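You operate a simulated robot arm through the tools that you are given. There is no shell and no other tool. Be economical: measure what you need, move in short steps, check, and stop when the job is done.

Carry out the task below with a simulated two-armed robot. There is one attempt and no reset: what you move stays moved.

TASK
Pick up the steel bottle that says "B7" from the top of the small goods bench with one hand, pass it to the other hand and put it on the bench top by the small marker. Set down upright: steel bottle.

It is judged by the outcome, as a careful person would: the job done as asked, and still so three seconds after it is handed in. It fails if anything else is knocked over, pushed out of place, dropped, spilled or broken.

THE ROBOT
Two 7-joint arms with two-finger parallel grippers on one trunk, on a base that drives. Base frame: it is fixed to the floor where the robot stands at the start and does not move with it; the origin is under the middle of the robot, x ahead of it, y to its left, z up. Readings come in mm, rad, newtons and seconds.
The left shoulder is at the start at [62, 198, 1179], the right one opposite. With the tool pointing down near the work surface each hand reaches from about 260 to 700 mm from the robot's upright axis, wherever it stands, measured 20 degrees to its own side. Places, roughly: bench top by the small marker [2400, -500, 800]. Payload 1.57 kg a hand.
Tool frame (each hand has its own): the origin (TCP) lies between the finger pads and is the grasp point; the fingertips stand 30 mm ahead of it; z points along the fingers, y is the line along which they close. The gripper opens to 110 mm. The fingers are 24 mm wide and 12 mm thick; the gripper's body (48 by 112 mm) begins 78 mm behind the TCP.
Orientation is that of the tool frame in the base frame, as [roll, pitch, yaw] about the fixed x, y, z axes, in that order (R = Rz(yaw) Ry(pitch) Rx(roll)). With the fingers straight down and closing along the base's y, the tool's x points along the base's -x, its y along +y and its z along -z.

THE INTERFACE
- The arms move only by the tool move_arm. It takes "left_plan", "right_plan" or both (then of equal length, played together; a hand with none holds still); each is a list of rows, each a list of 7 numbers: the shift along the base's x, y, z in mm, then the turn, a rotation vector about the base's x, y, z in rad, then the closure, from 0 (fully open) to 1 (shut). In form: [[dx, dy, dz, rx, ry, rz, hand], ...]. A call has 1 to 10 rows; each row is the pose to reach, as a shift and turn from the pose commanded when the call began. Rows are played at 5 a second. More than 50 mm and 0.15 rad between two rows, or a gripper value outside its range, and nothing of the call is played. Where a pose cannot be reached the arm comes as near as it can. A force on the tool above 40 N (or 10 N above the force at the start of the call, whichever is more), or a blocked arm, ends the call early, and 0.2 s more pass. Each finger travels about 72 mm/s and halts on what it meets, pressing with about 40 N; the grip force reading is that of the motor and also rises with nothing between the fingers. The clock runs only during rows and for 0.2 s after the last one: add rows that repeat a pose to give the fingers time. The reply holds the time, the measured pose of the TCP, the force on the tool along the base axes, the opening and the grip force, in the units named above and with some noise, with the torque about the TCP (base axes, N m) and any sound that the robot's microphone picked up.
- Cameras (640 x 400 px; columns grow to the right, rows downward): "scene" is now at [101.3, 23.4, 1756.6]; the picture's right is [0.31, -0.95, 0.00], its down [-0.78, -0.26, -0.57] and it looks along [0.54, 0.18, -0.82] (base axes); focal length 293 px, centre (320, 200). "left" rides on the left gripper at [70, -16, -141] in its tool frame; the picture's right is [0.23, 0.97, 0.00], its down [-0.86, 0.20, -0.48] and it looks along [-0.47, 0.11, 0.88] (tool axes); focal length 222 px, centre (320, 200). "right" rides on the right gripper at [70, 16, -141] in its tool frame; the picture's right is [-0.23, 0.97, 0.00], its down [-0.85, -0.20, -0.48] and it looks along [-0.47, -0.11, 0.88] (tool axes); focal length 222 px, centre (320, 200). There is no depth. A picture from a camera that has moved, and an enlarged one, comes with that camera's place and axes in the base frame and with its lens.
- grab_frame(camera): a new picture of that camera. No time passes.
- lift_body(by): slides the trunk up (or, below 0, down) by that many mm; the arms and the scene camera ride with it, the base frame stays. It gives what a move gives, with no picture.
- base_move(legs): drives the robot by 1 to 6 legs, each [ahead, left, turn to the left] in mm, mm and rad, along the robot's own axes; the way and the turn of a leg run together, so that a leg with both is an arc; at most 1500 mm and 3.142 rad a leg. The arms and the cameras ride along, it lands a little off, and it stops where it bumps. It gives what a move gives.
- turn_head(pan, tilt): turns the head with the scene camera to pan (to the left, within 1.501 rad either way) and tilt (down, from -0.506 to 1.204), counted from straight ahead of the robot. It gives what a move gives.
- close_up(camera, box): a new picture of the part [left, top, right, bottom] of that camera's present view, enlarged. No time passes.
- job_done(): hands the job in; it is judged then, once.

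Go step by step. Nothing tells you exact positions but the pictures and the camera data: compare them with the known pose of the tool, close in by small moves and look again before you grip or let go. The budget is 120 turns and 100 pictures, counting those below and the enlarged ones. Unless the task says otherwise, let go and move clear before handing in, and close with one line.

The tools are called after "Emit:" as a command line: name --argument value ..., lists and objects as JSON in quotes. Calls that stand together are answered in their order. move_arm: Moves the arms, as the interface text tells. Its arguments: {"type":"object","properties":{"left_plan":{"type":"array"},"right_plan":{"type":"array"}},"required":[]} The other tools are called the same way: lift_body (by) slides the trunk up or down; base_move (legs) drives the base; turn_head (pan, tilt) turns the head that bears the scene camera; grab_frame (camera) takes a picture; close_up (camera, box) takes an enlarged picture of a part of a camera's view; job_done () hands the job in.

At the start:

```text
time: 0.0
left_ee_pos: [440.4, 318.6, 1118.9]
left_ee_rot: [3.142, 0.001, 3.141]
left_contact_force: [-0.5, 0.1, 0.2]
left_ft_torque: [-0.01, 0.02, -0.01]
left_width: 109.8
left_finger_force: 0.1
right_ee_pos: [375.2, -64.8, 1088.4]
right_ee_rot: [-3.14, -0.002, -3.141]
right_contact_force: [0.1, -0.2, 0.3]
right_ft_torque: [0.01, 0.02, -0.01]
right_width: 110.0
right_finger_force: 0.0
trunk travel left (down, up): [-775.0, 215.0]
robot x, y, heading: [-4.3, 1.2, -0.002]
head pan, tilt: [0.318, 0.96]
```

scene: 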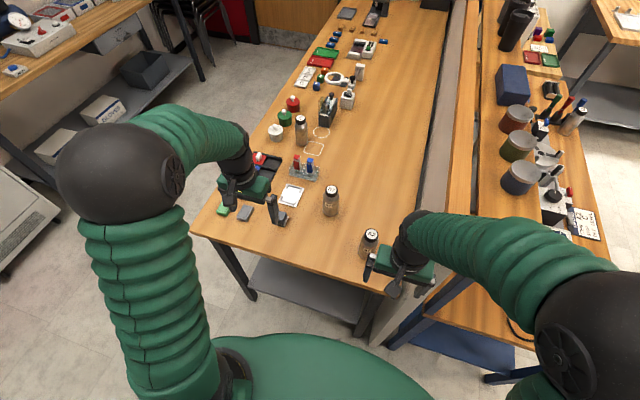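
right: 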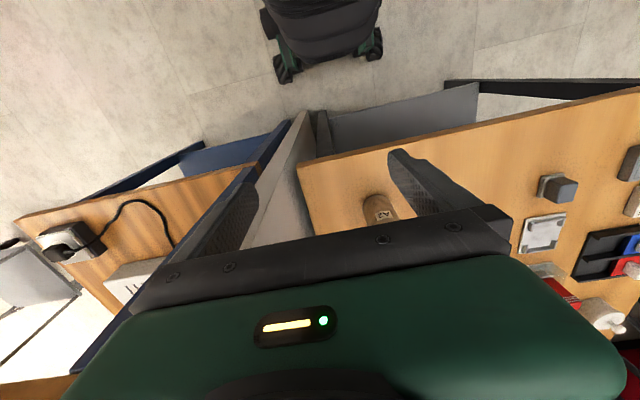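
left: 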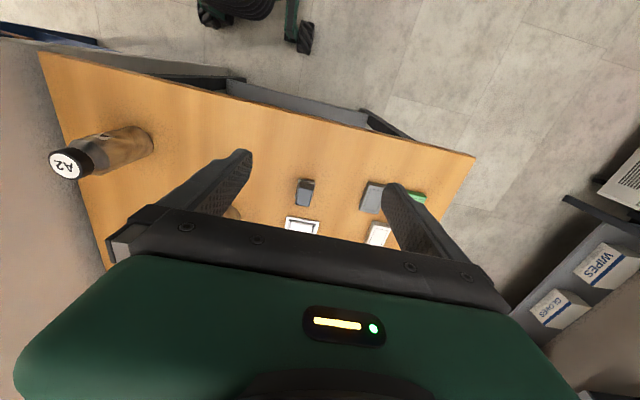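

I see a long bench with several brown/steel bottles near the near end; one is labelled A2. I'll enlarge the view to read the caps and look further ahead.

Emit:
close_up --camera "scene" --box '[200, 60, 420, 290]'

Emit:
turn_head --pan 0 --tilt 0.5

Emit:
grab_frame --camera "scene"

```text
1.74 times, centred on (310, 175) of scene
camera zoom: at [101.3, 23.4, 1756.6], right [0.31, -0.95, 0.0], down [-0.78, -0.26, -0.57], along [0.54, 0.18, -0.82], focal length 509 px, centre (337, 244)
```

zoom: 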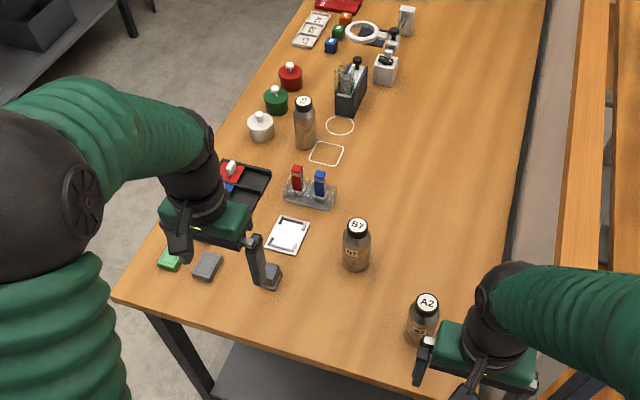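

```text
time: 0.9
left_ee_pos: [438.6, 319.1, 1119.0]
left_ee_rot: [3.141, 0.0, -3.142]
left_contact_force: [-0.1, 0.3, -0.3]
left_ft_torque: [-0.01, 0.01, 0.01]
left_width: 109.8
left_finger_force: 0.0
right_ee_pos: [374.9, -65.2, 1087.7]
right_ee_rot: [-3.141, 0.0, -3.14]
right_contact_force: [0.0, -0.5, 0.4]
right_ft_torque: [0.01, 0.0, 0.01]
right_width: 110.0
right_finger_force: 0.1
trunk travel left (down, up): [-775.0, 215.0]
robot x, y, heading: [1.8, -2.0, -0.003]
head pan, tilt: [0.0, 0.499]
```

```text
95 pictures are left
camera scene: at [123.7, 0.9, 1794.8], right [0.0, -1.0, 0.0], down [-0.48, 0.0, -0.88], along [0.88, 0.0, -0.48], focal length 293 px, centre (320, 200)
```

scene: 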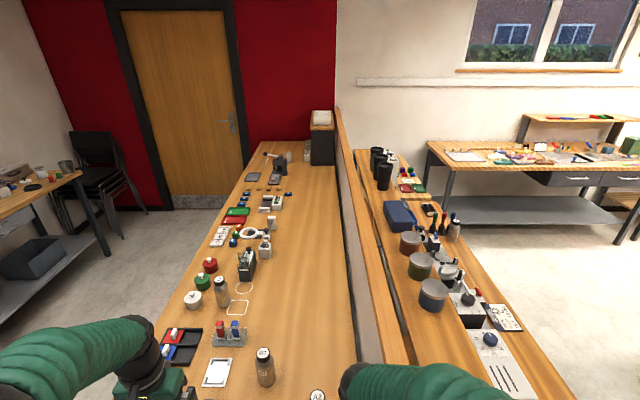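

B7 stands on the near left bench, the goal [2400,-500,800] seems to be at the far end of the right bench beyond the partition. I'll enlarge both.

Emit:
close_up --camera "scene" --box '[320, 130, 460, 217]'

Emit:
close_up --camera "scene" --box '[370, 190, 540, 400]'

Emit:
turn_head --pan 0.2 --tilt 0.85

Emit:
grab_frame --camera "scene"

```text
4.57 times, centred on (390, 174) of scene
camera zoom: at [123.7, 0.9, 1794.8], right [0.0, -1.0, 0.0], down [-0.48, 0.0, -0.88], along [0.88, 0.0, -0.48], focal length 1339 px, centre (0, 321)
```

zoom: 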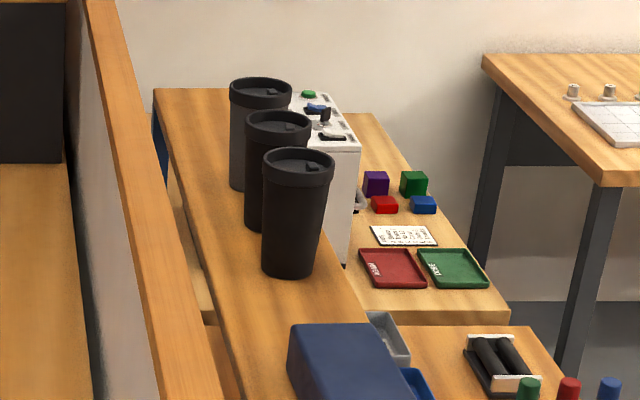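

```text
1.90 times, centred on (455, 295) of scene
camera zoom: at [123.7, 0.9, 1794.8], right [0.0, -1.0, 0.0], down [-0.48, 0.0, -0.88], along [0.88, 0.0, -0.48], focal length 558 px, centre (63, 19)
```

zoom: 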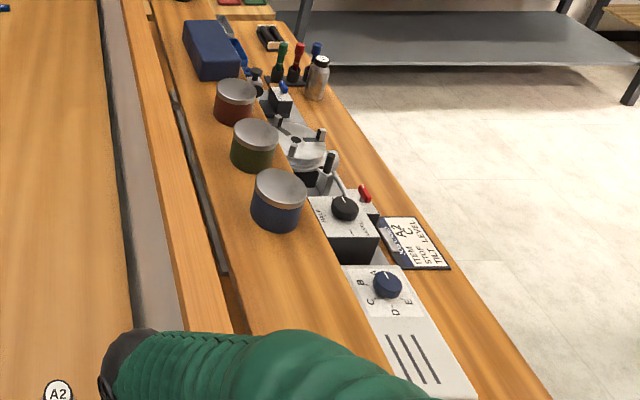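

```text
time: 1.7
left_ee_pos: [439.0, 319.1, 1117.6]
left_ee_rot: [-3.141, 0.001, -3.141]
left_contact_force: [-0.4, 0.3, -1.0]
left_ft_torque: [0.0, 0.01, -0.04]
left_width: 110.0
left_finger_force: 0.0
right_ee_pos: [375.2, -63.9, 1088.8]
right_ee_rot: [3.142, 0.001, -3.141]
right_contact_force: [0.7, -0.3, 0.2]
right_ft_torque: [-0.01, 0.02, 0.02]
right_width: 109.9
right_finger_force: 0.1
trunk travel left (down, up): [-775.0, 215.0]
robot x, y, heading: [4.1, 4.7, -0.002]
head pan, tilt: [0.201, 0.85]
```

```text
92 pictures are left
camera scene: at [109.5, 16.5, 1764.9], right [0.2, -0.98, 0.0], down [-0.74, -0.15, -0.66], along [0.65, 0.13, -0.75], focal length 293 px, centre (320, 200)
```

scene: 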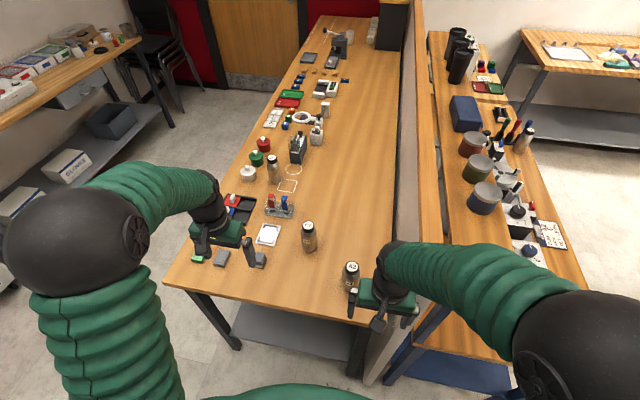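

B7 (base about [685,175], cap top z≈950) stands on the left bench with A2 in front of it to the right. I'll drive 120 mm nearer so the left hand can reach it from above.

Emit:
base_move --legs '[[120, 0, 0]]'

Emit:
grab_frame --camera "scene"

Emit:
grab_frame --camera "left"

```text
time: 3.0
left_ee_pos: [553.7, 319.4, 1120.9]
left_ee_rot: [-3.141, 0.002, -3.141]
left_contact_force: [-0.2, 0.1, 0.2]
left_ft_torque: [-0.01, 0.06, 0.04]
left_width: 109.8
left_finger_force: 0.1
right_ee_pos: [489.9, -64.8, 1088.8]
right_ee_rot: [3.141, 0.004, 3.141]
right_contact_force: [-0.3, -0.6, 0.3]
right_ft_torque: [-0.05, 0.0, -0.02]
right_width: 110.1
right_finger_force: 0.1
trunk travel left (down, up): [-775.0, 215.0]
robot x, y, heading: [116.3, 3.5, -0.007]
head pan, tilt: [0.201, 0.85]
```

```text
91 pictures are left
camera scene: at [220.7, 15.8, 1765.4], right [0.2, -0.98, 0.0], down [-0.73, -0.15, -0.66], along [0.65, 0.13, -0.75], focal length 293 px, centre (320, 200)
```

scene: 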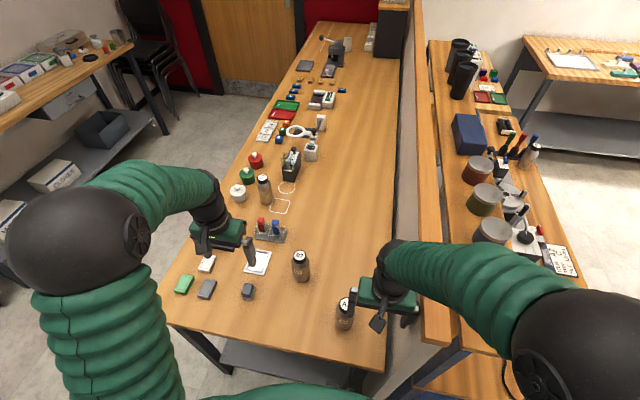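

```text
90 pictures are left
camera left: at [483.3, 302.2, 1262.6], right [-0.23, 0.97, 0.0], down [0.85, 0.2, 0.48], along [0.47, 0.11, -0.88], focal length 222 px, centre (320, 200)
```

left: 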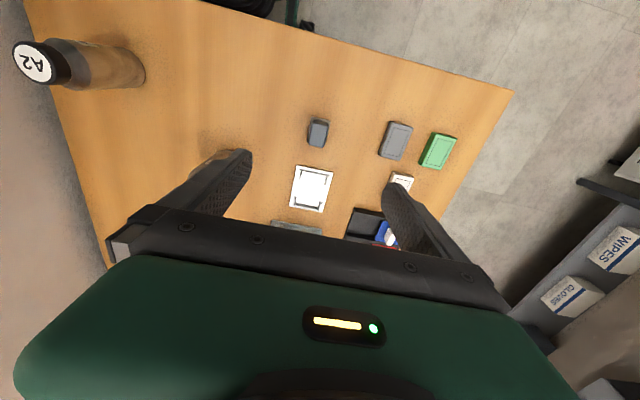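

Triangulating between the two views suggests the bench is higher than 800 (cap top about z 1020). I'll enlarge for accuracy.

Emit:
close_up --camera "scene" --box '[240, 220, 400, 320]'

Emit:
base_move --legs '[[-100, 0, 0]]'

Emit:
close_up --camera "scene" --box '[240, 190, 400, 290]'

```text
4.00 times, centred on (320, 270) of scene
camera zoom: at [220.7, 15.8, 1765.4], right [0.2, -0.98, 0.0], down [-0.73, -0.15, -0.66], along [0.65, 0.13, -0.75], focal length 1171 px, centre (320, -80)
```

zoom: 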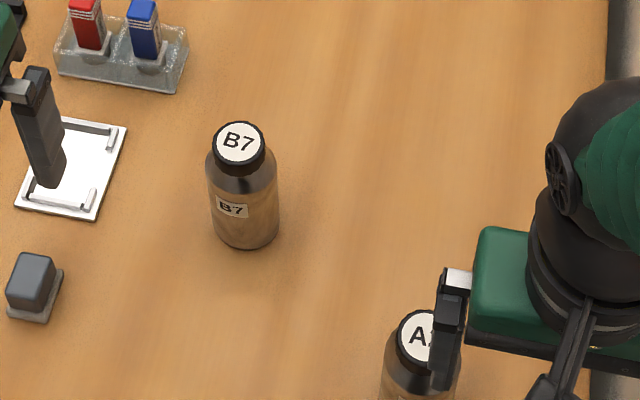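

```text
time: 4.1
left_ee_pos: [461.8, 318.4, 1117.6]
left_ee_rot: [-3.14, -0.004, -3.141]
left_contact_force: [0.1, -0.5, -0.6]
left_ft_torque: [0.0, -0.02, -0.01]
left_width: 110.0
left_finger_force: 0.1
right_ee_pos: [396.6, -65.2, 1087.3]
right_ee_rot: [-3.139, -0.004, 3.141]
right_contact_force: [0.3, 0.9, 0.6]
right_ft_torque: [-0.01, -0.03, 0.02]
right_width: 109.8
right_finger_force: 0.0
trunk travel left (down, up): [-775.0, 215.0]
robot x, y, heading: [17.4, -1.1, 0.003]
head pan, tilt: [0.201, 0.85]
```

```text
4.00 times, centred on (320, 240) of scene
camera zoom: at [136.9, 17.2, 1764.2], right [0.2, -0.98, 0.0], down [-0.74, -0.15, -0.65], along [0.64, 0.13, -0.76], focal length 1171 px, centre (320, 40)
```

zoom: 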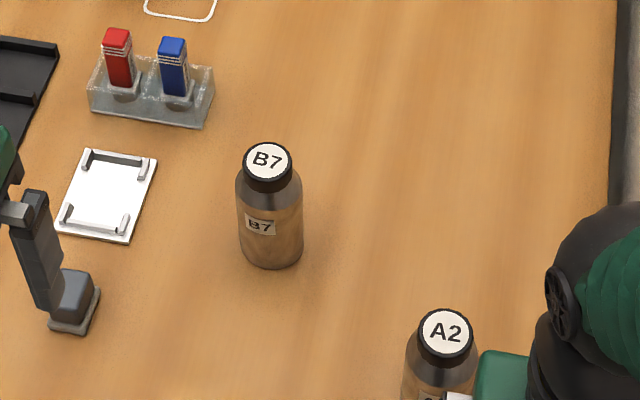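

Readings are noisy, so I'll drive back forward and locate the bottle with the left wrist camera from two arm positions.

Emit:
base_move --legs '[[100, 0, 0]]'

Emit:
move_arm --left_plan '[[-30, -30, 15, 0, 0, 0, 0], [-60, -60, 30, 0, 0, 0, 0], [-80, -90, 45, 0, 0, 0, 0], [-80, -120, 60, 0, 0, 0, 0], [-80, -150, 60, 0, 0, 0, 0], [-80, -150, 60, 0, 0, 0, 0]]'

Emit:
grab_frame --camera "left"

Emit:
grab_frame --camera "scene"

```text
time: 5.3
left_ee_pos: [549.4, 317.3, 1121.9]
left_ee_rot: [-3.142, 0.005, 3.14]
left_contact_force: [-0.9, -0.4, 0.2]
left_ft_torque: [-0.01, -0.02, 0.01]
left_width: 110.0
left_finger_force: 0.0
right_ee_pos: [486.4, -64.6, 1090.5]
right_ee_rot: [-3.141, 0.006, -3.141]
right_contact_force: [-0.1, 0.2, 0.7]
right_ft_torque: [0.02, -0.02, 0.02]
right_width: 110.3
right_finger_force: 0.0
trunk travel left (down, up): [-775.0, 215.0]
robot x, y, heading: [117.5, 1.7, 0.0]
head pan, tilt: [0.201, 0.85]
```

```text
time: 6.7
left_ee_pos: [476.0, 168.3, 1179.9]
left_ee_rot: [3.141, -0.001, -3.141]
left_contact_force: [-0.5, 0.7, 0.2]
left_ft_torque: [0.02, 0.0, -0.02]
left_width: 109.9
left_finger_force: 0.1
right_ee_pos: [490.3, -65.8, 1087.6]
right_ee_rot: [3.141, 0.002, 3.141]
right_contact_force: [-1.0, -0.4, -0.1]
right_ft_torque: [0.0, 0.03, -0.01]
right_width: 110.0
right_finger_force: 0.1
trunk travel left (down, up): [-775.0, 215.0]
robot x, y, heading: [118.4, -2.2, 0.001]
head pan, tilt: [0.201, 0.85]
```

```text
87 pictures are left
camera left: at [404.6, 151.5, 1321.4], right [-0.23, 0.97, 0.0], down [0.85, 0.2, 0.48], along [0.47, 0.11, -0.88], focal length 222 px, centre (320, 200)
```

left: 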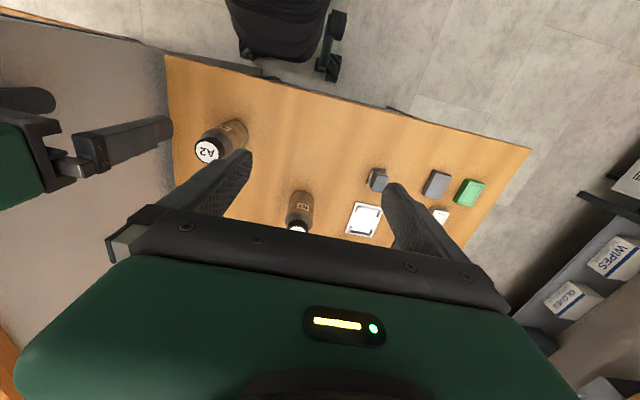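

```text
86 pictures are left
camera scene: at [226.2, 14.6, 1764.9], right [0.2, -0.98, 0.0], down [-0.74, -0.15, -0.66], along [0.65, 0.13, -0.75], focal length 293 px, centre (320, 200)
```

scene: 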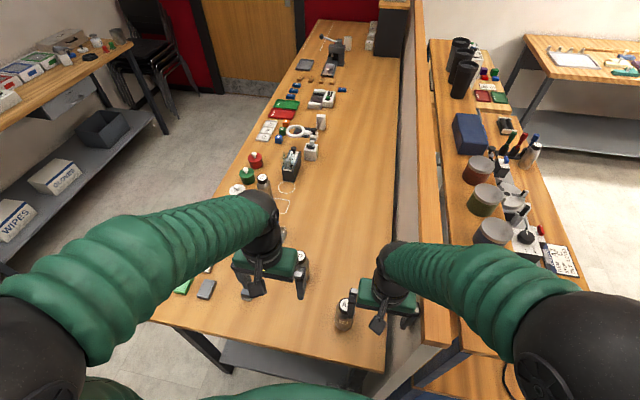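

B7 comes out near [680,172] with cap top about z 950, so the bench top is near 800. I'll bring the left hand closer above it and look.

Emit:
move_arm --left_plan '[[40, 0, -20, 0, 0, 0, 0], [80, 0, -40, 0, 0, 0, 0], [120, 2, -60, 0, 0, 0, 0], [160, 4, -80, 0, 0, 0, 0], [190, 4, -100, 0, 0, 0, 0], [190, 4, -120, 0, 0, 0, 0], [190, 4, -120, 0, 0, 0, 0]]'

Emit:
grab_frame --camera "left"

Emit:
close_up --camera "scene" --box '[220, 190, 380, 290]'

```text
time: 8.3
left_ee_pos: [663.1, 173.7, 1061.0]
left_ee_rot: [3.141, 0.002, 3.142]
left_contact_force: [0.4, 0.2, -0.4]
left_ft_torque: [-0.01, 0.01, 0.03]
left_width: 110.0
left_finger_force: 0.1
right_ee_pos: [489.4, -65.9, 1088.6]
right_ee_rot: [3.141, 0.003, -3.141]
right_contact_force: [-0.2, 0.0, -0.2]
right_ft_torque: [0.02, -0.04, 0.01]
right_width: 110.0
right_finger_force: 0.1
trunk travel left (down, up): [-775.0, 215.0]
robot x, y, heading: [115.1, -0.5, -0.001]
head pan, tilt: [0.201, 0.85]
```

```text
85 pictures are left
camera left: at [592.5, 156.1, 1202.0], right [-0.23, 0.97, 0.0], down [0.85, 0.2, 0.48], along [0.47, 0.11, -0.88], focal length 222 px, centre (320, 200)
```

left: 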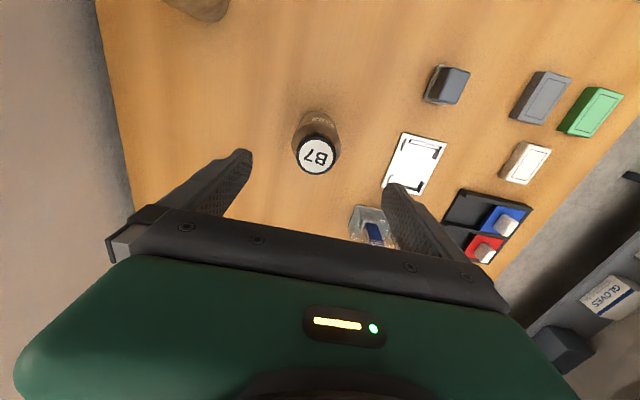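

```text
4.00 times, centred on (300, 240) of scene
camera zoom: at [226.8, 15.4, 1764.9], right [0.2, -0.98, 0.0], down [-0.74, -0.15, -0.66], along [0.65, 0.13, -0.75], focal length 1171 px, centre (400, 40)
```

zoom: 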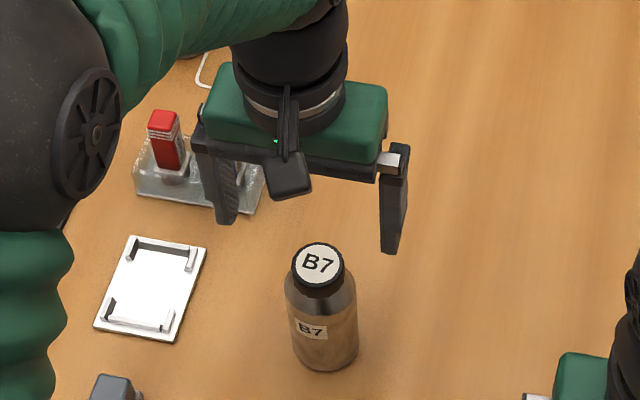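

B7 is at about [668,168], cap top near z 960. The goal lies on the other bench, next to a raised shelf, so before choosing a grip I'll scout the goal: raise the hand, back off and look right.

Emit:
move_arm --left_plan '[[-30, 20, 40, 0, 0, 0, 0], [-70, 40, 60, 0, 0, 0, 0], [-110, 70, 60, 0, 0, 0, 0], [-150, 100, 60, 0, 0, 0, 0]]'

Emit:
base_move --legs '[[-500, 0, 0]]'

Emit:
turn_head --pan -0.9 --tilt 0.5

Emit:
grab_frame --camera "scene"

```text
refused: row 1 steps farther than a row can; nothing moved
```

```text
time: 11.2
left_ee_pos: [165.0, 173.5, 1058.5]
left_ee_rot: [-3.141, -0.001, -3.138]
left_contact_force: [0.3, 0.3, 0.0]
left_ft_torque: [0.0, -0.03, 0.0]
left_width: 110.2
left_finger_force: 0.0
right_ee_pos: [-8.8, -64.5, 1087.8]
right_ee_rot: [3.141, -0.002, -3.135]
right_contact_force: [-0.3, -0.7, -0.1]
right_ft_torque: [0.01, -0.04, -0.02]
right_width: 110.1
right_finger_force: 0.1
trunk travel left (down, up): [-775.0, 215.0]
robot x, y, heading: [-381.7, 0.7, 0.007]
head pan, tilt: [0.201, 0.85]
```

```text
time: 12.5
left_ee_pos: [160.2, 174.6, 1058.9]
left_ee_rot: [-3.141, 0.001, -3.137]
left_contact_force: [0.0, 0.2, -0.9]
left_ft_torque: [-0.01, -0.03, 0.0]
left_width: 109.8
left_finger_force: 0.0
right_ee_pos: [-10.2, -64.5, 1088.9]
right_ee_rot: [-3.141, 0.002, -3.137]
right_contact_force: [0.7, -0.6, -0.2]
right_ft_torque: [0.04, -0.03, 0.01]
right_width: 109.8
right_finger_force: 0.1
trunk travel left (down, up): [-775.0, 215.0]
robot x, y, heading: [-382.2, -2.6, 0.002]
head pan, tilt: [-0.901, 0.499]
```

```text
83 pictures are left
camera scene: at [-291.7, -72.4, 1794.9], right [-0.78, -0.63, 0.0], down [-0.3, 0.37, -0.88], along [0.55, -0.68, -0.48], focal length 293 px, centre (320, 200)
```

scene: 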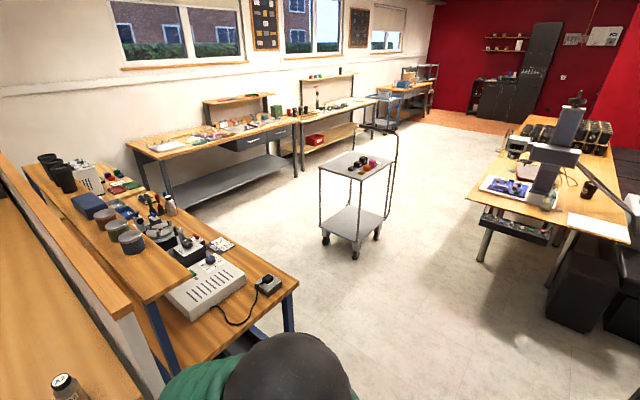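

There's a trolley around [865,-2050] and a clear aisle along y≈-1270. I'll drive round into it to view the goal.

Emit:
base_move --legs '[[0, -1280, 0], [1500, 0, 0], [500, 0, 0]]'

Emit:
turn_head --pan 0.8 --tilt 0.6

Emit:
grab_frame --camera "scene"

```text
time: 28.6
left_ee_pos: [2179.8, -1110.5, 1061.5]
left_ee_rot: [3.141, 0.004, -3.141]
left_contact_force: [1.1, -0.1, 1.2]
left_ft_torque: [0.02, -0.02, 0.0]
left_width: 109.8
left_finger_force: 0.0
right_ee_pos: [2006.3, -1349.3, 1090.5]
right_ee_rot: [3.141, 0.005, -3.137]
right_contact_force: [0.0, -0.6, -0.1]
right_ft_torque: [-0.03, 0.01, 0.01]
right_width: 110.0
right_finger_force: 0.2
trunk travel left (down, up): [-775.0, 215.0]
robot x, y, heading: [1635.9, -1289.8, 0.004]
head pan, tilt: [-0.901, 0.499]
```

```text
time: 30.4
left_ee_pos: [2179.8, -1110.4, 1061.5]
left_ee_rot: [3.141, 0.004, -3.137]
left_contact_force: [-0.8, -0.9, 0.5]
left_ft_torque: [-0.03, 0.0, -0.01]
left_width: 110.5
left_finger_force: 0.1
right_ee_pos: [2007.7, -1349.2, 1089.6]
right_ee_rot: [-3.141, 0.004, -3.138]
right_contact_force: [0.1, 0.3, 0.7]
right_ft_torque: [0.01, -0.01, 0.01]
right_width: 109.9
right_finger_force: 0.0
trunk travel left (down, up): [-775.0, 215.0]
robot x, y, heading: [1641.1, -1280.5, 0.006]
head pan, tilt: [0.799, 0.6]
```

```text
82 pictures are left
camera scene: at [1731.8, -1221.4, 1785.8], right [0.72, -0.7, 0.0], down [-0.39, -0.41, -0.82], along [0.57, 0.59, -0.57], focal length 293 px, centre (320, 200)
```

scene: 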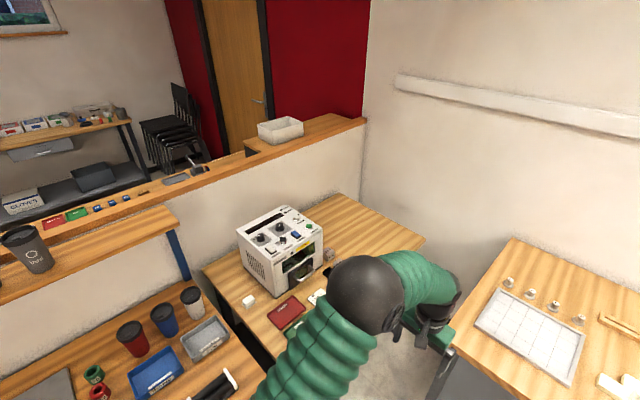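

The goal is by the white machine on the far bench; my left arm hides it. I'll turn left here and look again.

Emit:
base_move --legs '[[0, 0, 1.3]]'

Emit:
turn_head --pan -0.55 --tilt 0.6

Emit:
grab_frame --camera "scene"

```text
time: 34.0
left_ee_pos: [1616.2, -715.4, 1060.2]
left_ee_rot: [-3.141, 0.005, -1.844]
left_contact_force: [0.3, 0.2, -0.6]
left_ft_torque: [-0.01, -0.03, -0.03]
left_width: 110.0
left_finger_force: 0.0
right_ee_pos: [1799.7, -946.2, 1088.6]
right_ee_rot: [-3.139, 0.005, -1.844]
right_contact_force: [-0.1, -0.9, 0.4]
right_ft_torque: [0.0, 0.0, -0.03]
right_width: 110.1
right_finger_force: 0.0
trunk travel left (down, up): [-775.0, 215.0]
robot x, y, heading: [1637.3, -1284.7, 1.298]
head pan, tilt: [0.799, 0.6]
```

```text
time: 35.5
left_ee_pos: [1616.7, -716.6, 1062.5]
left_ee_rot: [-3.142, 0.004, -1.843]
left_contact_force: [-1.0, -0.5, 0.3]
left_ft_torque: [0.01, 0.01, -0.02]
left_width: 109.8
left_finger_force: 0.0
right_ee_pos: [1798.7, -947.1, 1091.0]
right_ee_rot: [3.14, 0.005, -1.844]
right_contact_force: [0.0, -0.5, 1.4]
right_ft_torque: [0.01, 0.05, 0.02]
right_width: 109.8
right_finger_force: 0.0
trunk travel left (down, up): [-775.0, 215.0]
robot x, y, heading: [1636.4, -1282.8, 1.299]
head pan, tilt: [-0.55, 0.6]
```

```text
81 pictures are left
camera scene: at [1709.7, -1192.7, 1785.8], right [0.68, -0.73, 0.0], down [-0.41, -0.39, -0.82], along [0.6, 0.56, -0.57], focal length 293 px, centre (320, 200)
```

scene: 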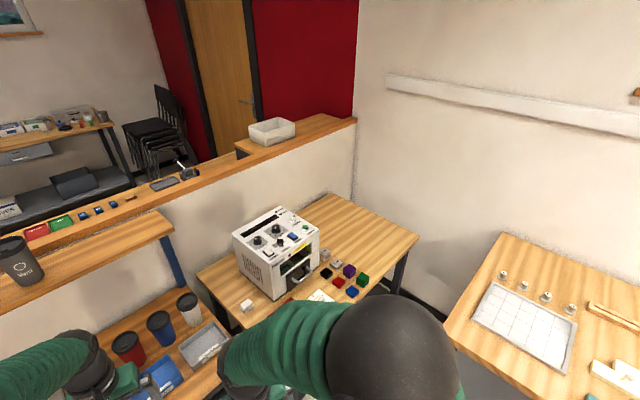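

Emit:
close_up --camera "scene" --box '[190, 180, 430, 320]'

```text
2.67 times, centred on (310, 250) of scene
camera zoom: at [1709.7, -1192.7, 1785.8], right [0.68, -0.73, 0.0], down [-0.41, -0.39, -0.82], along [0.6, 0.56, -0.57], focal length 781 px, centre (347, 67)
```

zoom: 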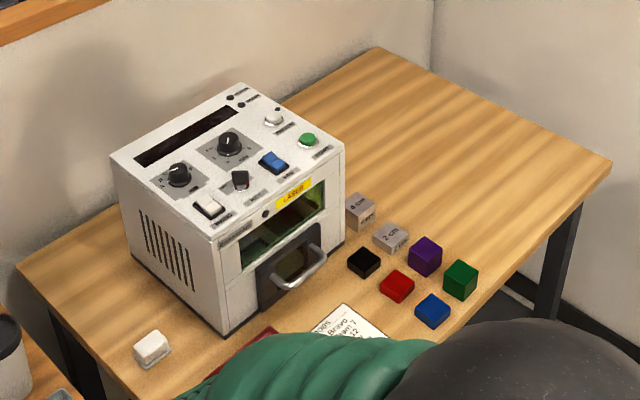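

The machine spans about x 2115–2375; the goal is just past its right side. I'll retract the left arm, then move the base over for a clear view.

Emit:
move_arm --left_plan '[[-12, -43, 10, 0, 0, 0, 0], [-24, -86, 20, 0, 0, 0, 0], [-36, -129, 30, 0, 0, 0, 0], [-50, -172, 40, 0, 0, 0, 0], [-55, -192, 50, 0, 0, 0, 0]]'

Emit:
base_move --legs '[[208, -418, 0.2]]'

Emit:
turn_head --pan -0.25 --tilt 0.85

Emit:
grab_frame --camera "scene"

```text
time: 36.7
left_ee_pos: [1561.4, -910.5, 1112.9]
left_ee_rot: [-3.14, 0.005, -1.842]
left_contact_force: [-0.4, -0.3, 1.2]
left_ft_torque: [0.02, -0.02, 0.0]
left_width: 110.2
left_finger_force: 0.1
right_ee_pos: [1797.0, -949.7, 1091.3]
right_ee_rot: [3.142, 0.007, -1.844]
right_contact_force: [0.6, 0.3, 0.0]
right_ft_torque: [0.0, -0.01, 0.06]
right_width: 110.0
right_finger_force: 0.1
trunk travel left (down, up): [-775.0, 215.0]
robot x, y, heading: [1635.1, -1282.3, 1.295]
head pan, tilt: [-0.55, 0.6]
```

```text
time: 39.5
left_ee_pos: [1932.8, -795.9, 1112.4]
left_ee_rot: [-3.137, 0.007, -1.648]
left_contact_force: [-0.7, 0.0, -0.7]
left_ft_torque: [-0.02, -0.04, 0.01]
left_width: 110.1
left_finger_force: 0.1
right_ee_pos: [2173.0, -789.6, 1090.2]
right_ee_rot: [-3.137, 0.004, -1.649]
right_contact_force: [-0.5, 0.6, -0.2]
right_ft_torque: [0.01, -0.04, 0.0]
right_width: 110.1
right_finger_force: 0.1
trunk travel left (down, up): [-775.0, 215.0]
robot x, y, heading: [2082.0, -1152.1, 1.49]
head pan, tilt: [-0.55, 0.6]
```

```text
time: 40.3
left_ee_pos: [1935.6, -796.2, 1112.2]
left_ee_rot: [-3.14, 0.006, -1.651]
left_contact_force: [-0.5, -0.5, -0.5]
left_ft_torque: [0.01, 0.01, -0.01]
left_width: 110.1
left_finger_force: 0.0
right_ee_pos: [2176.3, -789.5, 1090.1]
right_ee_rot: [-3.14, 0.005, -1.647]
right_contact_force: [-0.1, -0.7, -0.3]
right_ft_torque: [-0.01, -0.01, -0.04]
right_width: 110.0
right_finger_force: 0.1
trunk travel left (down, up): [-775.0, 215.0]
robot x, y, heading: [2083.7, -1151.0, 1.491]
head pan, tilt: [-0.25, 0.85]
```

```text
79 pictures are left
camera scene: at [2108.1, -1044.8, 1765.0], right [0.95, -0.32, 0.0], down [-0.24, -0.71, -0.66], along [0.21, 0.62, -0.75], focal length 293 px, centre (320, 200)
```

scene: 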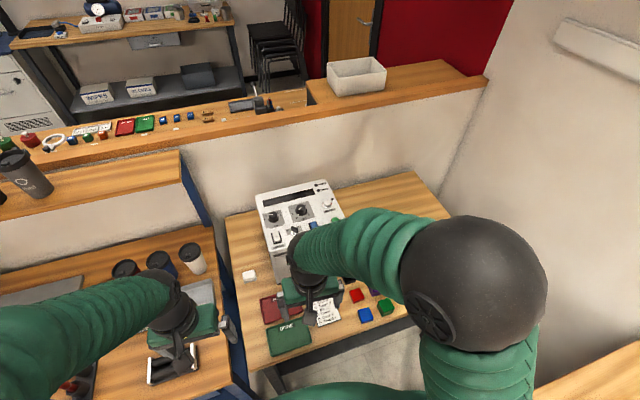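

The right arm covers the spot, so I'll use the right wrist camera by bringing the right hand over the front of that area at a safe height.

Emit:
move_arm --right_plan '[[30, 0, 30, 0, 0, 0, 0], [70, 0, 50, 0, 0, 0, 0], [115, 0, 60, 0, 0, 0, 0], [160, 0, 60, 0, 0, 0, 0], [200, 20, 60, 0, 0, 0, 0], [225, 50, 60, 0, 0, 0, 0], [225, 70, 60, 0, 0, 0, 0], [225, 70, 60, 0, 0, 0, 0]]'

Emit:
grab_frame --camera "right"

Emit:
grab_frame --camera "scene"

```text
time: 42.1
left_ee_pos: [1938.2, -797.9, 1112.1]
left_ee_rot: [-3.141, 0.005, -1.649]
left_contact_force: [0.8, -0.8, 0.0]
left_ft_torque: [-0.01, 0.01, -0.01]
left_width: 110.1
left_finger_force: 0.0
right_ee_pos: [2404.1, -719.3, 1151.5]
right_ee_rot: [3.141, 0.005, -1.647]
right_contact_force: [-0.4, -0.8, 0.1]
right_ft_torque: [0.02, -0.01, -0.01]
right_width: 109.9
right_finger_force: 0.1
trunk travel left (down, up): [-775.0, 215.0]
robot x, y, heading: [2085.0, -1153.4, 1.491]
head pan, tilt: [-0.25, 0.85]
```

```text
78 pictures are left
camera right: at [2381.5, -789.6, 1291.1], right [-0.95, 0.3, 0.0], down [0.26, 0.83, 0.48], along [0.14, 0.46, -0.88], focal length 222 px, centre (320, 200)
```

right: 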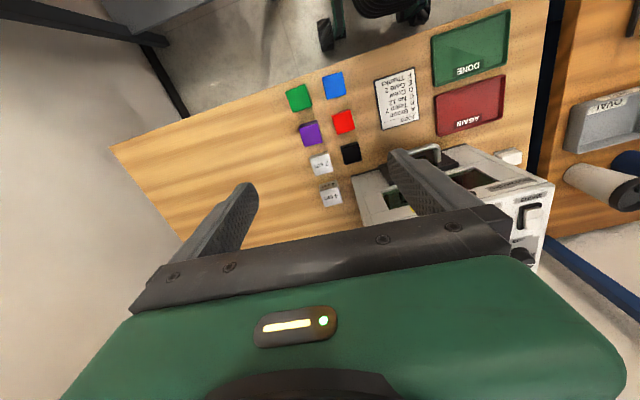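

```text
77 pictures are left
camera scene: at [2111.2, -1046.1, 1765.0], right [0.95, -0.32, 0.0], down [-0.24, -0.71, -0.66], along [0.21, 0.62, -0.75], focal length 293 px, centre (320, 200)
```

scene: 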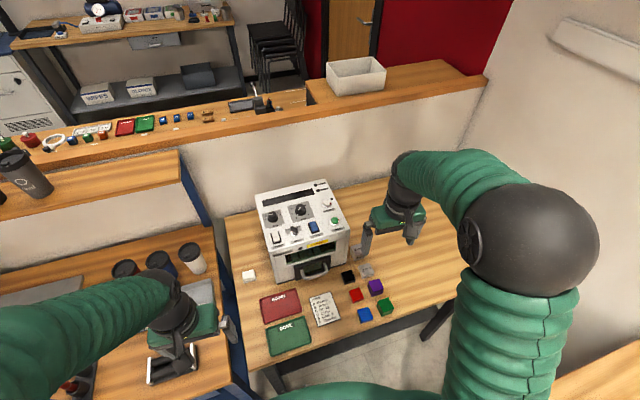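

Emit:
close_up --camera "right" --box '[240, 50, 520, 225]'

Emit:
close_up --camera "scene" --box '[230, 160, 470, 310]'

```text
2.29 times, centred on (380, 138) of right
camera zoom: at [2381.5, -789.6, 1291.1], right [-0.95, 0.3, 0.0], down [0.26, 0.83, 0.48], along [0.14, 0.46, -0.88], focal length 508 px, centre (183, 343)
```

zoom: 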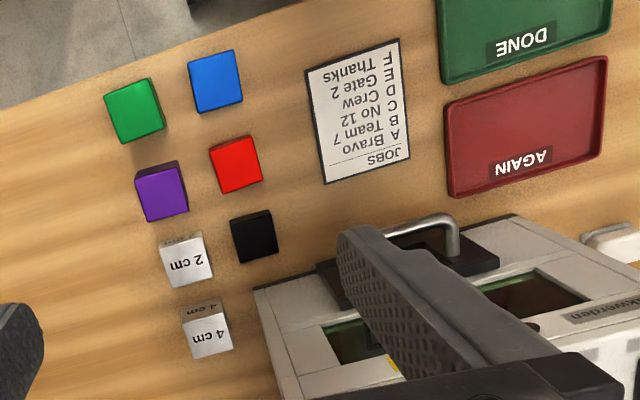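

```text
2.67 times, centred on (350, 235) of scene
camera zoom: at [2111.2, -1046.1, 1765.0], right [0.95, -0.32, 0.0], down [-0.24, -0.71, -0.66], along [0.21, 0.62, -0.75], focal length 781 px, centre (240, 107)
```

zoom: 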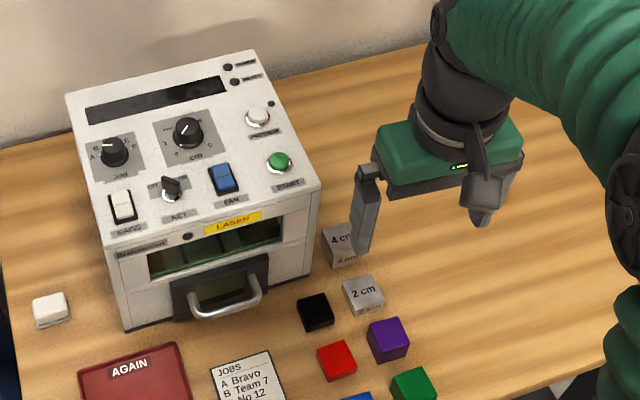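

The "marker" is the laser marking machine; its front-right bottom corner is near [2379,-568], with free bench to its right behind the "4 cm" block — I plan to set the bottle near [2455,-475] with the right hand from above. So the left hand should pick low and tilted. I'll fold the right arm back and drive back to the goods bench.

Emit:
move_arm --right_plan '[[0, -40, 0, 0, 0, 0, 0], [-40, -60, 0, 0, 0, 0, 0], [-85, -70, 0, 0, 0, 0, 0], [-130, -70, 0, 0, 0, 0, 0], [-175, -70, 0, 0, 0, 0, 0], [-215, -70, 0, 0, 0, 0, 0], [-225, -70, 0, 0, 0, 0, 0]]'

Emit:
base_move --legs '[[-163, 433, 0], [0, 0, -1.49], [-1500, 0, 0], [-520, 0, 0], [0, 1280, 0]]'

Emit:
turn_head --pan 0.2 --tilt 0.7

Emit:
grab_frame --camera "scene"

```text
time: 43.7
left_ee_pos: [1938.4, -796.1, 1112.0]
left_ee_rot: [-3.141, 0.005, -1.65]
left_contact_force: [-0.9, 0.0, -0.8]
left_ft_torque: [-0.04, 0.0, -0.03]
left_width: 110.3
left_finger_force: 0.0
right_ee_pos: [2177.5, -787.6, 1149.2]
right_ee_rot: [3.14, 0.005, -1.65]
right_contact_force: [-0.7, 0.0, -0.2]
right_ft_torque: [0.02, -0.02, 0.0]
right_width: 110.2
right_finger_force: 0.0
trunk travel left (down, up): [-775.0, 215.0]
robot x, y, heading: [2082.8, -1151.9, 1.492]
head pan, tilt: [-0.25, 0.85]
```

```text
time: 65.8
left_ee_pos: [-56.8, 166.4, 1112.0]
left_ee_rot: [3.14, 0.005, -3.134]
left_contact_force: [0.1, -0.6, 0.2]
left_ft_torque: [0.01, 0.0, 0.02]
left_width: 110.1
left_finger_force: 0.1
right_ee_pos: [-28.9, -72.7, 1149.9]
right_ee_rot: [3.14, 0.006, -3.13]
right_contact_force: [0.0, -0.2, 0.8]
right_ft_torque: [-0.01, -0.01, -0.05]
right_width: 110.1
right_finger_force: 0.1
trunk travel left (down, up): [-775.0, 215.0]
robot x, y, heading: [-396.2, -11.9, 0.009]
head pan, tilt: [-0.25, 0.85]
```

```text
time: 66.7
left_ee_pos: [-57.7, 168.1, 1112.0]
left_ee_rot: [3.141, 0.004, -3.132]
left_contact_force: [-0.7, 0.5, 0.0]
left_ft_torque: [-0.01, 0.06, -0.01]
left_width: 110.1
left_finger_force: 0.0
right_ee_pos: [-29.2, -71.1, 1151.6]
right_ee_rot: [3.141, 0.005, -3.133]
right_contact_force: [-0.6, -0.5, -0.1]
right_ft_torque: [-0.01, 0.01, -0.01]
right_width: 110.0
right_finger_force: 0.1
trunk travel left (down, up): [-775.0, 215.0]
robot x, y, heading: [-398.3, -9.8, 0.009]
head pan, tilt: [0.201, 0.7]
```

```text
74 pictures are left
camera scene: at [-282.6, 8.6, 1777.2], right [0.21, -0.98, 0.0], down [-0.63, -0.13, -0.76], along [0.75, 0.16, -0.65], focal length 293 px, centre (320, 200)
```

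scene: 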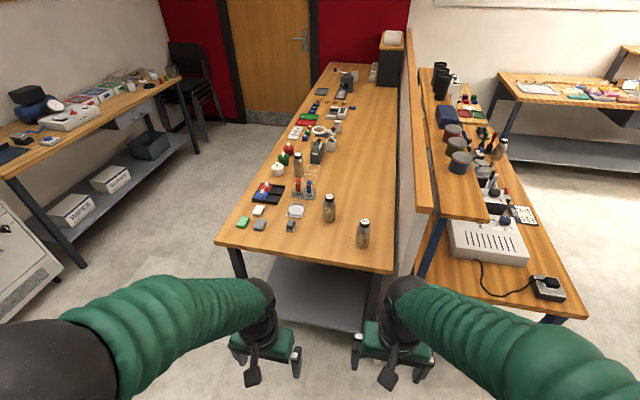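

Back in front of the goods bench. I'll drive in and tilt the left hand to about 35° below horizontal while clear of everything.

Emit:
base_move --legs '[[485, 0, -0.009]]'

Emit:
move_arm --left_plan '[[20, 0, 0, 0, -0.14, 0, 0], [40, 0, 0, 0, -0.28, 0, 0], [60, 0, 0, 0, -0.42, 0, 0], [60, 0, 0, 0, -0.56, 0, 0], [60, 0, 0, 0, -0.7, 0, 0], [60, 0, 0, 0, -0.84, 0, 0], [60, 0, 0, 0, -0.96, 0, 0], [60, 0, 0, 0, -0.96, 0, 0]]'

Emit:
grab_frame --camera "left"

Emit:
turn_head --pan 0.2 --tilt 0.85

Emit:
grab_frame --camera "scene"

```text
time: 69.3
left_ee_pos: [387.5, 167.4, 1112.2]
left_ee_rot: [3.14, 0.004, -3.141]
left_contact_force: [0.1, 0.6, 0.1]
left_ft_torque: [0.03, -0.03, -0.01]
left_width: 110.0
left_finger_force: 0.0
right_ee_pos: [407.0, -72.6, 1147.7]
right_ee_rot: [-3.137, -0.017, 3.13]
right_contact_force: [0.1, 0.2, 1.0]
right_ft_torque: [0.01, 0.03, 0.03]
right_width: 109.9
right_finger_force: 0.0
trunk travel left (down, up): [-775.0, 215.0]
robot x, y, heading: [43.3, -3.5, 0.008]
head pan, tilt: [0.201, 0.7]
stopped in leg 1: the force on the tool passed its limit at 82 N (the readings are from after the stop); the commanded pose is now the measured one
```

```text
time: 70.9
left_ee_pos: [555.5, 130.5, 1181.2]
left_ee_rot: [-2.716, 0.975, -2.775]
left_contact_force: [-0.9, 0.2, -0.5]
left_ft_torque: [-0.02, 0.02, 0.02]
left_width: 110.2
left_finger_force: 0.0
left hand out of reach, approached as far as the arm can: row 4, 5, 6, 7
right_ee_pos: [404.1, -72.9, 1150.6]
right_ee_rot: [-3.135, -0.014, 3.132]
right_contact_force: [0.4, 0.0, -0.5]
right_ft_torque: [-0.02, -0.05, -0.01]
right_width: 110.0
right_finger_force: 0.0
trunk travel left (down, up): [-775.0, 215.0]
robot x, y, heading: [46.3, -5.2, 0.003]
head pan, tilt: [0.201, 0.7]
stopped in row 7 (left hand): the arm was blocked; the commanded pose is now the measured one
```

```text
73 pictures are left
camera left: at [397.6, 116.3, 1200.0], right [-0.13, 0.9, -0.41], down [0.04, 0.42, 0.91], along [0.99, 0.1, -0.09], focal length 222 px, centre (320, 200)
```

left: 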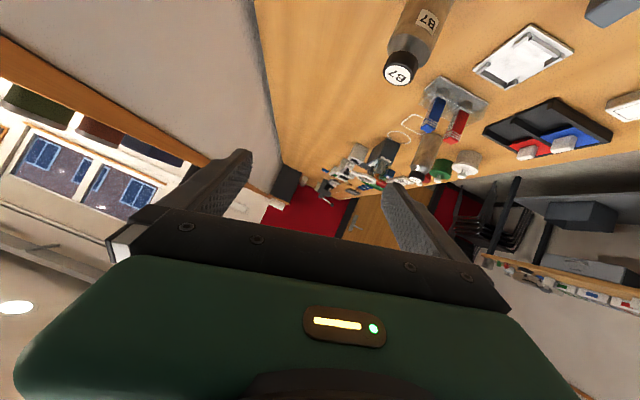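

```text
time: 71.6
left_ee_pos: [555.6, 127.0, 1180.8]
left_ee_rot: [-2.717, 0.973, -2.778]
left_contact_force: [-0.2, 0.1, 0.2]
left_ft_torque: [-0.01, -0.03, 0.02]
left_width: 109.7
left_finger_force: 0.1
right_ee_pos: [405.3, -73.1, 1149.7]
right_ee_rot: [-3.139, -0.014, 3.13]
right_contact_force: [0.5, -0.2, 0.6]
right_ft_torque: [0.0, 0.02, 0.04]
right_width: 109.7
right_finger_force: 0.1
trunk travel left (down, up): [-775.0, 215.0]
robot x, y, heading: [44.6, -9.8, 0.006]
head pan, tilt: [0.201, 0.85]
```

```text
72 pictures are left
camera scene: at [155.0, 6.8, 1765.3], right [0.2, -0.98, 0.0], down [-0.74, -0.15, -0.66], along [0.65, 0.13, -0.75], focal length 293 px, centre (320, 200)
```

scene: 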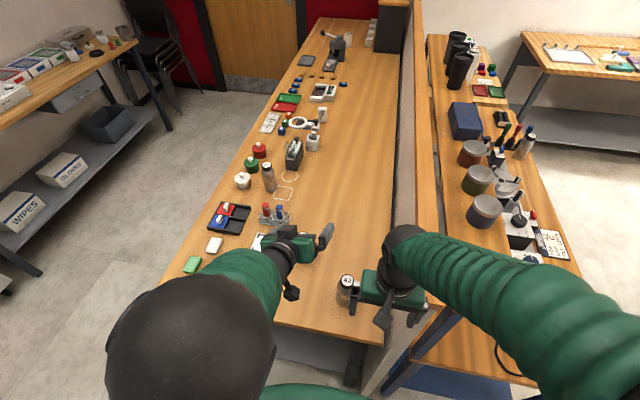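

The right hand brushed the fixed partition rail (nothing displaced); I'll pull it back a bit. The left hand is nearly in the tilt I want apart from a small roll, so I'll lower it to a pre-grasp in front of B7 while fixing the roll.

Emit:
move_arm --left_plan '[[0, 10, -45, 0.05, 0, 0, 0], [0, 20, -90, 0.1, 0, 0, 0], [0, 30, -135, 0.15, 0, 0, 0], [-5, 40, -180, 0.2, 0, 0, 0], [-5, 40, -225, 0.23, 0, 0, 0], [-5, 40, -225, 0.23, 0, 0, 0]]' --right_plan '[[-20, 10, 10, 0, 0, 0, 0], [-40, 20, 20, 0, 0, 0, 0], [-60, 20, 30, 0, 0, 0, 0], [-80, 20, 40, 0, 0, 0, 0], [-80, 20, 40, 0, 0, 0, 0], [-80, 20, 40, 0, 0, 0, 0]]'

Emit:
grab_frame --camera "left"

Emit:
grab_frame --camera "scene"

```text
time: 72.1
left_ee_pos: [570.4, 112.6, 1201.1]
left_ee_rot: [-2.376, 1.03, -2.495]
left_contact_force: [0.0, -0.3, 0.4]
left_ft_torque: [0.02, -0.02, 0.05]
left_width: 110.1
left_finger_force: 0.1
right_ee_pos: [379.6, -60.7, 1162.4]
right_ee_rot: [-3.136, -0.013, 3.132]
right_contact_force: [0.2, 0.5, 0.8]
right_ft_torque: [0.0, -0.03, -0.01]
right_width: 109.8
right_finger_force: 0.1
trunk travel left (down, up): [-775.0, 215.0]
robot x, y, heading: [44.4, -8.3, -0.001]
head pan, tilt: [0.201, 0.85]
stopped in row 2 (left hand): the arm was blocked; the commanded pose is now the measured one
```

```text
71 pictures are left
camera left: at [411.0, 101.5, 1199.8], right [-0.05, 0.84, -0.54], down [-0.08, 0.54, 0.84], along [1.0, 0.09, 0.03], focal length 222 px, centre (320, 200)
```

left: 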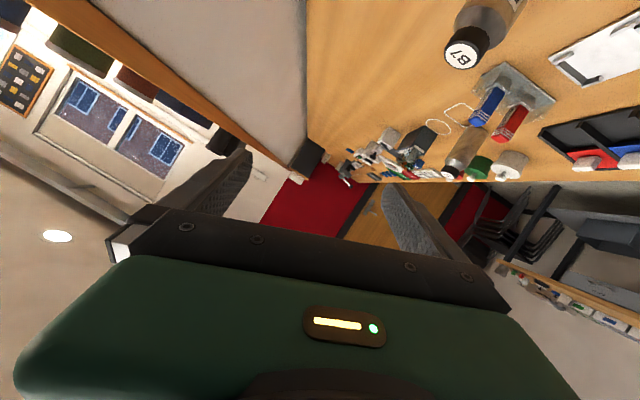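

```text
70 pictures are left
camera scene: at [153.5, 9.3, 1763.9], right [0.2, -0.98, 0.0], down [-0.74, -0.15, -0.66], along [0.65, 0.13, -0.75], focal length 293 px, centre (320, 200)
```

scene: 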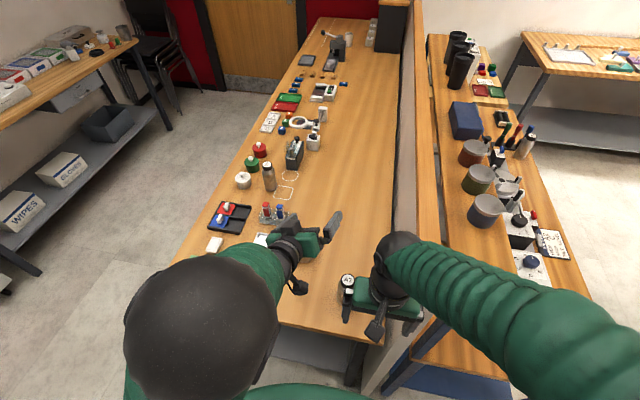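

The left arm is folded against a joint limit. I'll unfold it by extending forward and turning the hand back down a bit, then go lower.

Emit:
move_arm --left_plan '[[20, 10, 0, 0.06, 0.1, 0, 0], [40, 20, -10, 0.12, 0.2, 0, 0], [55, 30, -30, 0.18, 0.3, 0, 0], [60, 40, -60, 0.24, 0.4, 0, 0], [60, 50, -90, 0.3, 0.5, 0, 0], [60, 50, -110, 0.35, 0.6, 0, 0], [60, 50, -110, 0.35, 0.6, 0, 0]]'

```text
time: 73.7
left_ee_pos: [629.7, 162.1, 1088.7]
left_ee_rot: [3.133, 0.556, -3.079]
left_contact_force: [-0.5, 0.4, -0.7]
left_ft_torque: [0.02, -0.01, -0.01]
left_width: 110.0
left_finger_force: 0.0
right_ee_pos: [380.3, -61.4, 1162.8]
right_ee_rot: [-3.139, -0.016, 3.131]
right_contact_force: [0.3, -0.1, 0.6]
right_ft_torque: [0.0, -0.01, 0.0]
right_width: 110.2
right_finger_force: 0.0
trunk travel left (down, up): [-775.0, 215.0]
robot x, y, heading: [47.1, -4.8, 0.004]
head pan, tilt: [0.201, 0.85]
```

Arm is free again (tilt 0.56 rad). I'll move back from the bottle and down, then increase the tilt.

Emit:
move_arm --left_plan '[[-40, 2, -20, 0, 0, 0, 0], [-75, 4, -50, 0, 0, -0.03, 0], [-85, 6, -95, 0, 0, -0.06, 0], [-90, 6, -140, 0, -0.05, -0.06, 0], [-90, 6, -180, 0, -0.12, -0.06, 0], [-90, 6, -210, 0, -0.2, -0.06, 0], [-90, 6, -215, 0, -0.28, -0.06, 0], [-90, 6, -215, 0, -0.36, -0.06, 0], [-90, 6, -215, 0, -0.4, -0.06, 0], [-90, 6, -215, 0, -0.4, -0.06, 0]]'

Emit:
grab_frame --camera "left"

Emit:
grab_frame --camera "scene"

```text
time: 75.1
left_ee_pos: [538.1, 169.2, 890.1]
left_ee_rot: [3.14, 0.75, -3.135]
left_contact_force: [-0.7, 0.1, 0.0]
left_ft_torque: [0.03, 0.0, 0.01]
left_width: 110.1
left_finger_force: 0.0
right_ee_pos: [376.5, -62.2, 1162.3]
right_ee_rot: [-3.138, -0.01, 3.13]
right_contact_force: [-0.8, 0.3, 0.2]
right_ft_torque: [0.01, -0.04, -0.03]
right_width: 110.0
right_finger_force: 0.0
trunk travel left (down, up): [-775.0, 215.0]
robot x, y, heading: [46.7, -8.7, -0.002]
head pan, tilt: [0.201, 0.85]
stopped in row 7 (left hand): the force on the tool passed its limit at 194 N (the readings are from after the stop); the commanded pose is now the measured one
```

```text
69 pictures are left
camera left: at [388.7, 149.9, 946.9], right [-0.17, 0.97, -0.15], down [0.3, 0.2, 0.93], along [0.94, 0.12, -0.32], focal length 222 px, centre (320, 200)
```

left: 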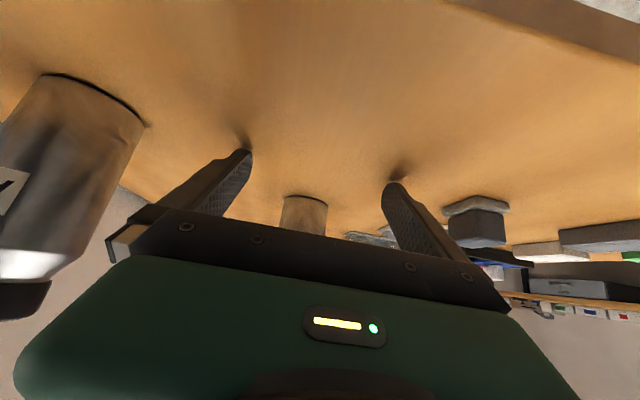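

```text
68 pictures are left
camera scene: at [149.3, 6.3, 1765.2], right [0.2, -0.98, 0.0], down [-0.73, -0.15, -0.66], along [0.65, 0.13, -0.75], focal length 293 px, centre (320, 200)
```

scene: 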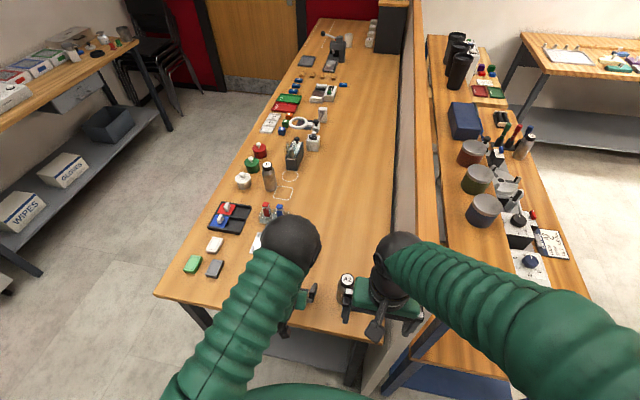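

The stop was the fingertips meeting the bench: so this bench top is at z≈858 and B7 is about 108 mm tall. I'll lift off slightly and finish the tilt.

Emit:
move_arm --left_plan '[[0, 0, 15, 0, 0, 0, 0], [0, 0, 20, 0, -0.07, 0, 0], [0, 0, 20, 0, -0.14, 0, 0], [0, 0, 20, 0, -0.21, 0, 0], [0, 0, 20, 0, -0.21, 0, 0]]'

Emit:
grab_frame --camera "left"

Emit:
close_up --camera "scene" --box '[180, 180, 420, 330]'

```text
time: 76.3
left_ee_pos: [539.5, 168.7, 908.5]
left_ee_rot: [-3.138, 0.961, -3.13]
left_contact_force: [0.3, 0.0, 0.2]
left_ft_torque: [-0.03, 0.03, -0.01]
left_width: 109.9
left_finger_force: 0.1
right_ee_pos: [379.4, -61.0, 1162.6]
right_ee_rot: [-3.135, -0.012, 3.132]
right_contact_force: [0.1, -0.3, 0.0]
right_ft_torque: [0.0, 0.01, -0.02]
right_width: 109.9
right_finger_force: 0.0
trunk travel left (down, up): [-775.0, 215.0]
robot x, y, heading: [46.2, -7.3, 0.003]
head pan, tilt: [0.201, 0.85]
```

```text
67 pictures are left
camera left: at [381.9, 151.7, 933.8], right [-0.14, 0.97, -0.19], down [0.1, 0.2, 0.97], along [0.99, 0.12, -0.12], focal length 222 px, centre (320, 200)
```

left: 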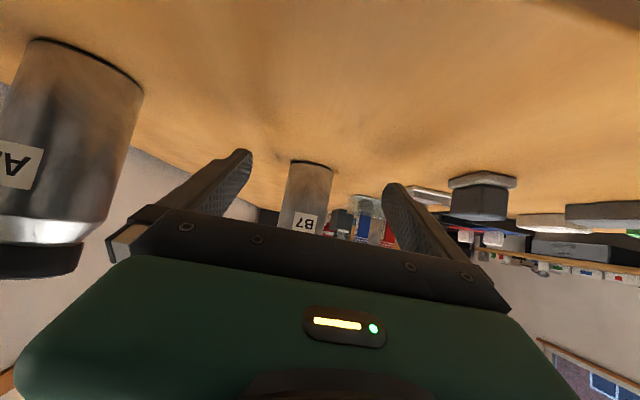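

```text
2.67 times, centred on (300, 255) of scene
camera zoom: at [154.9, 9.2, 1765.0], right [0.2, -0.98, 0.0], down [-0.74, -0.15, -0.66], along [0.65, 0.13, -0.75], focal length 781 px, centre (373, 53)
```

zoom: 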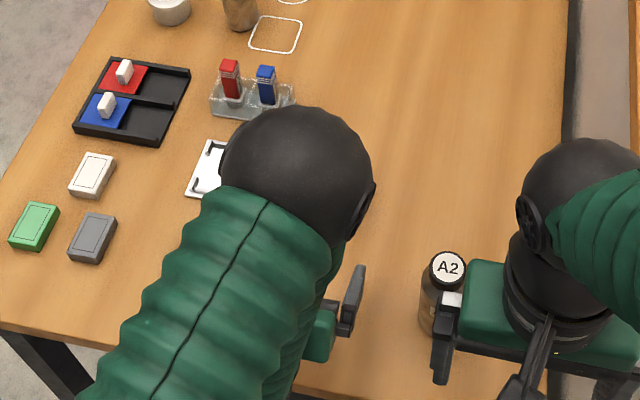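

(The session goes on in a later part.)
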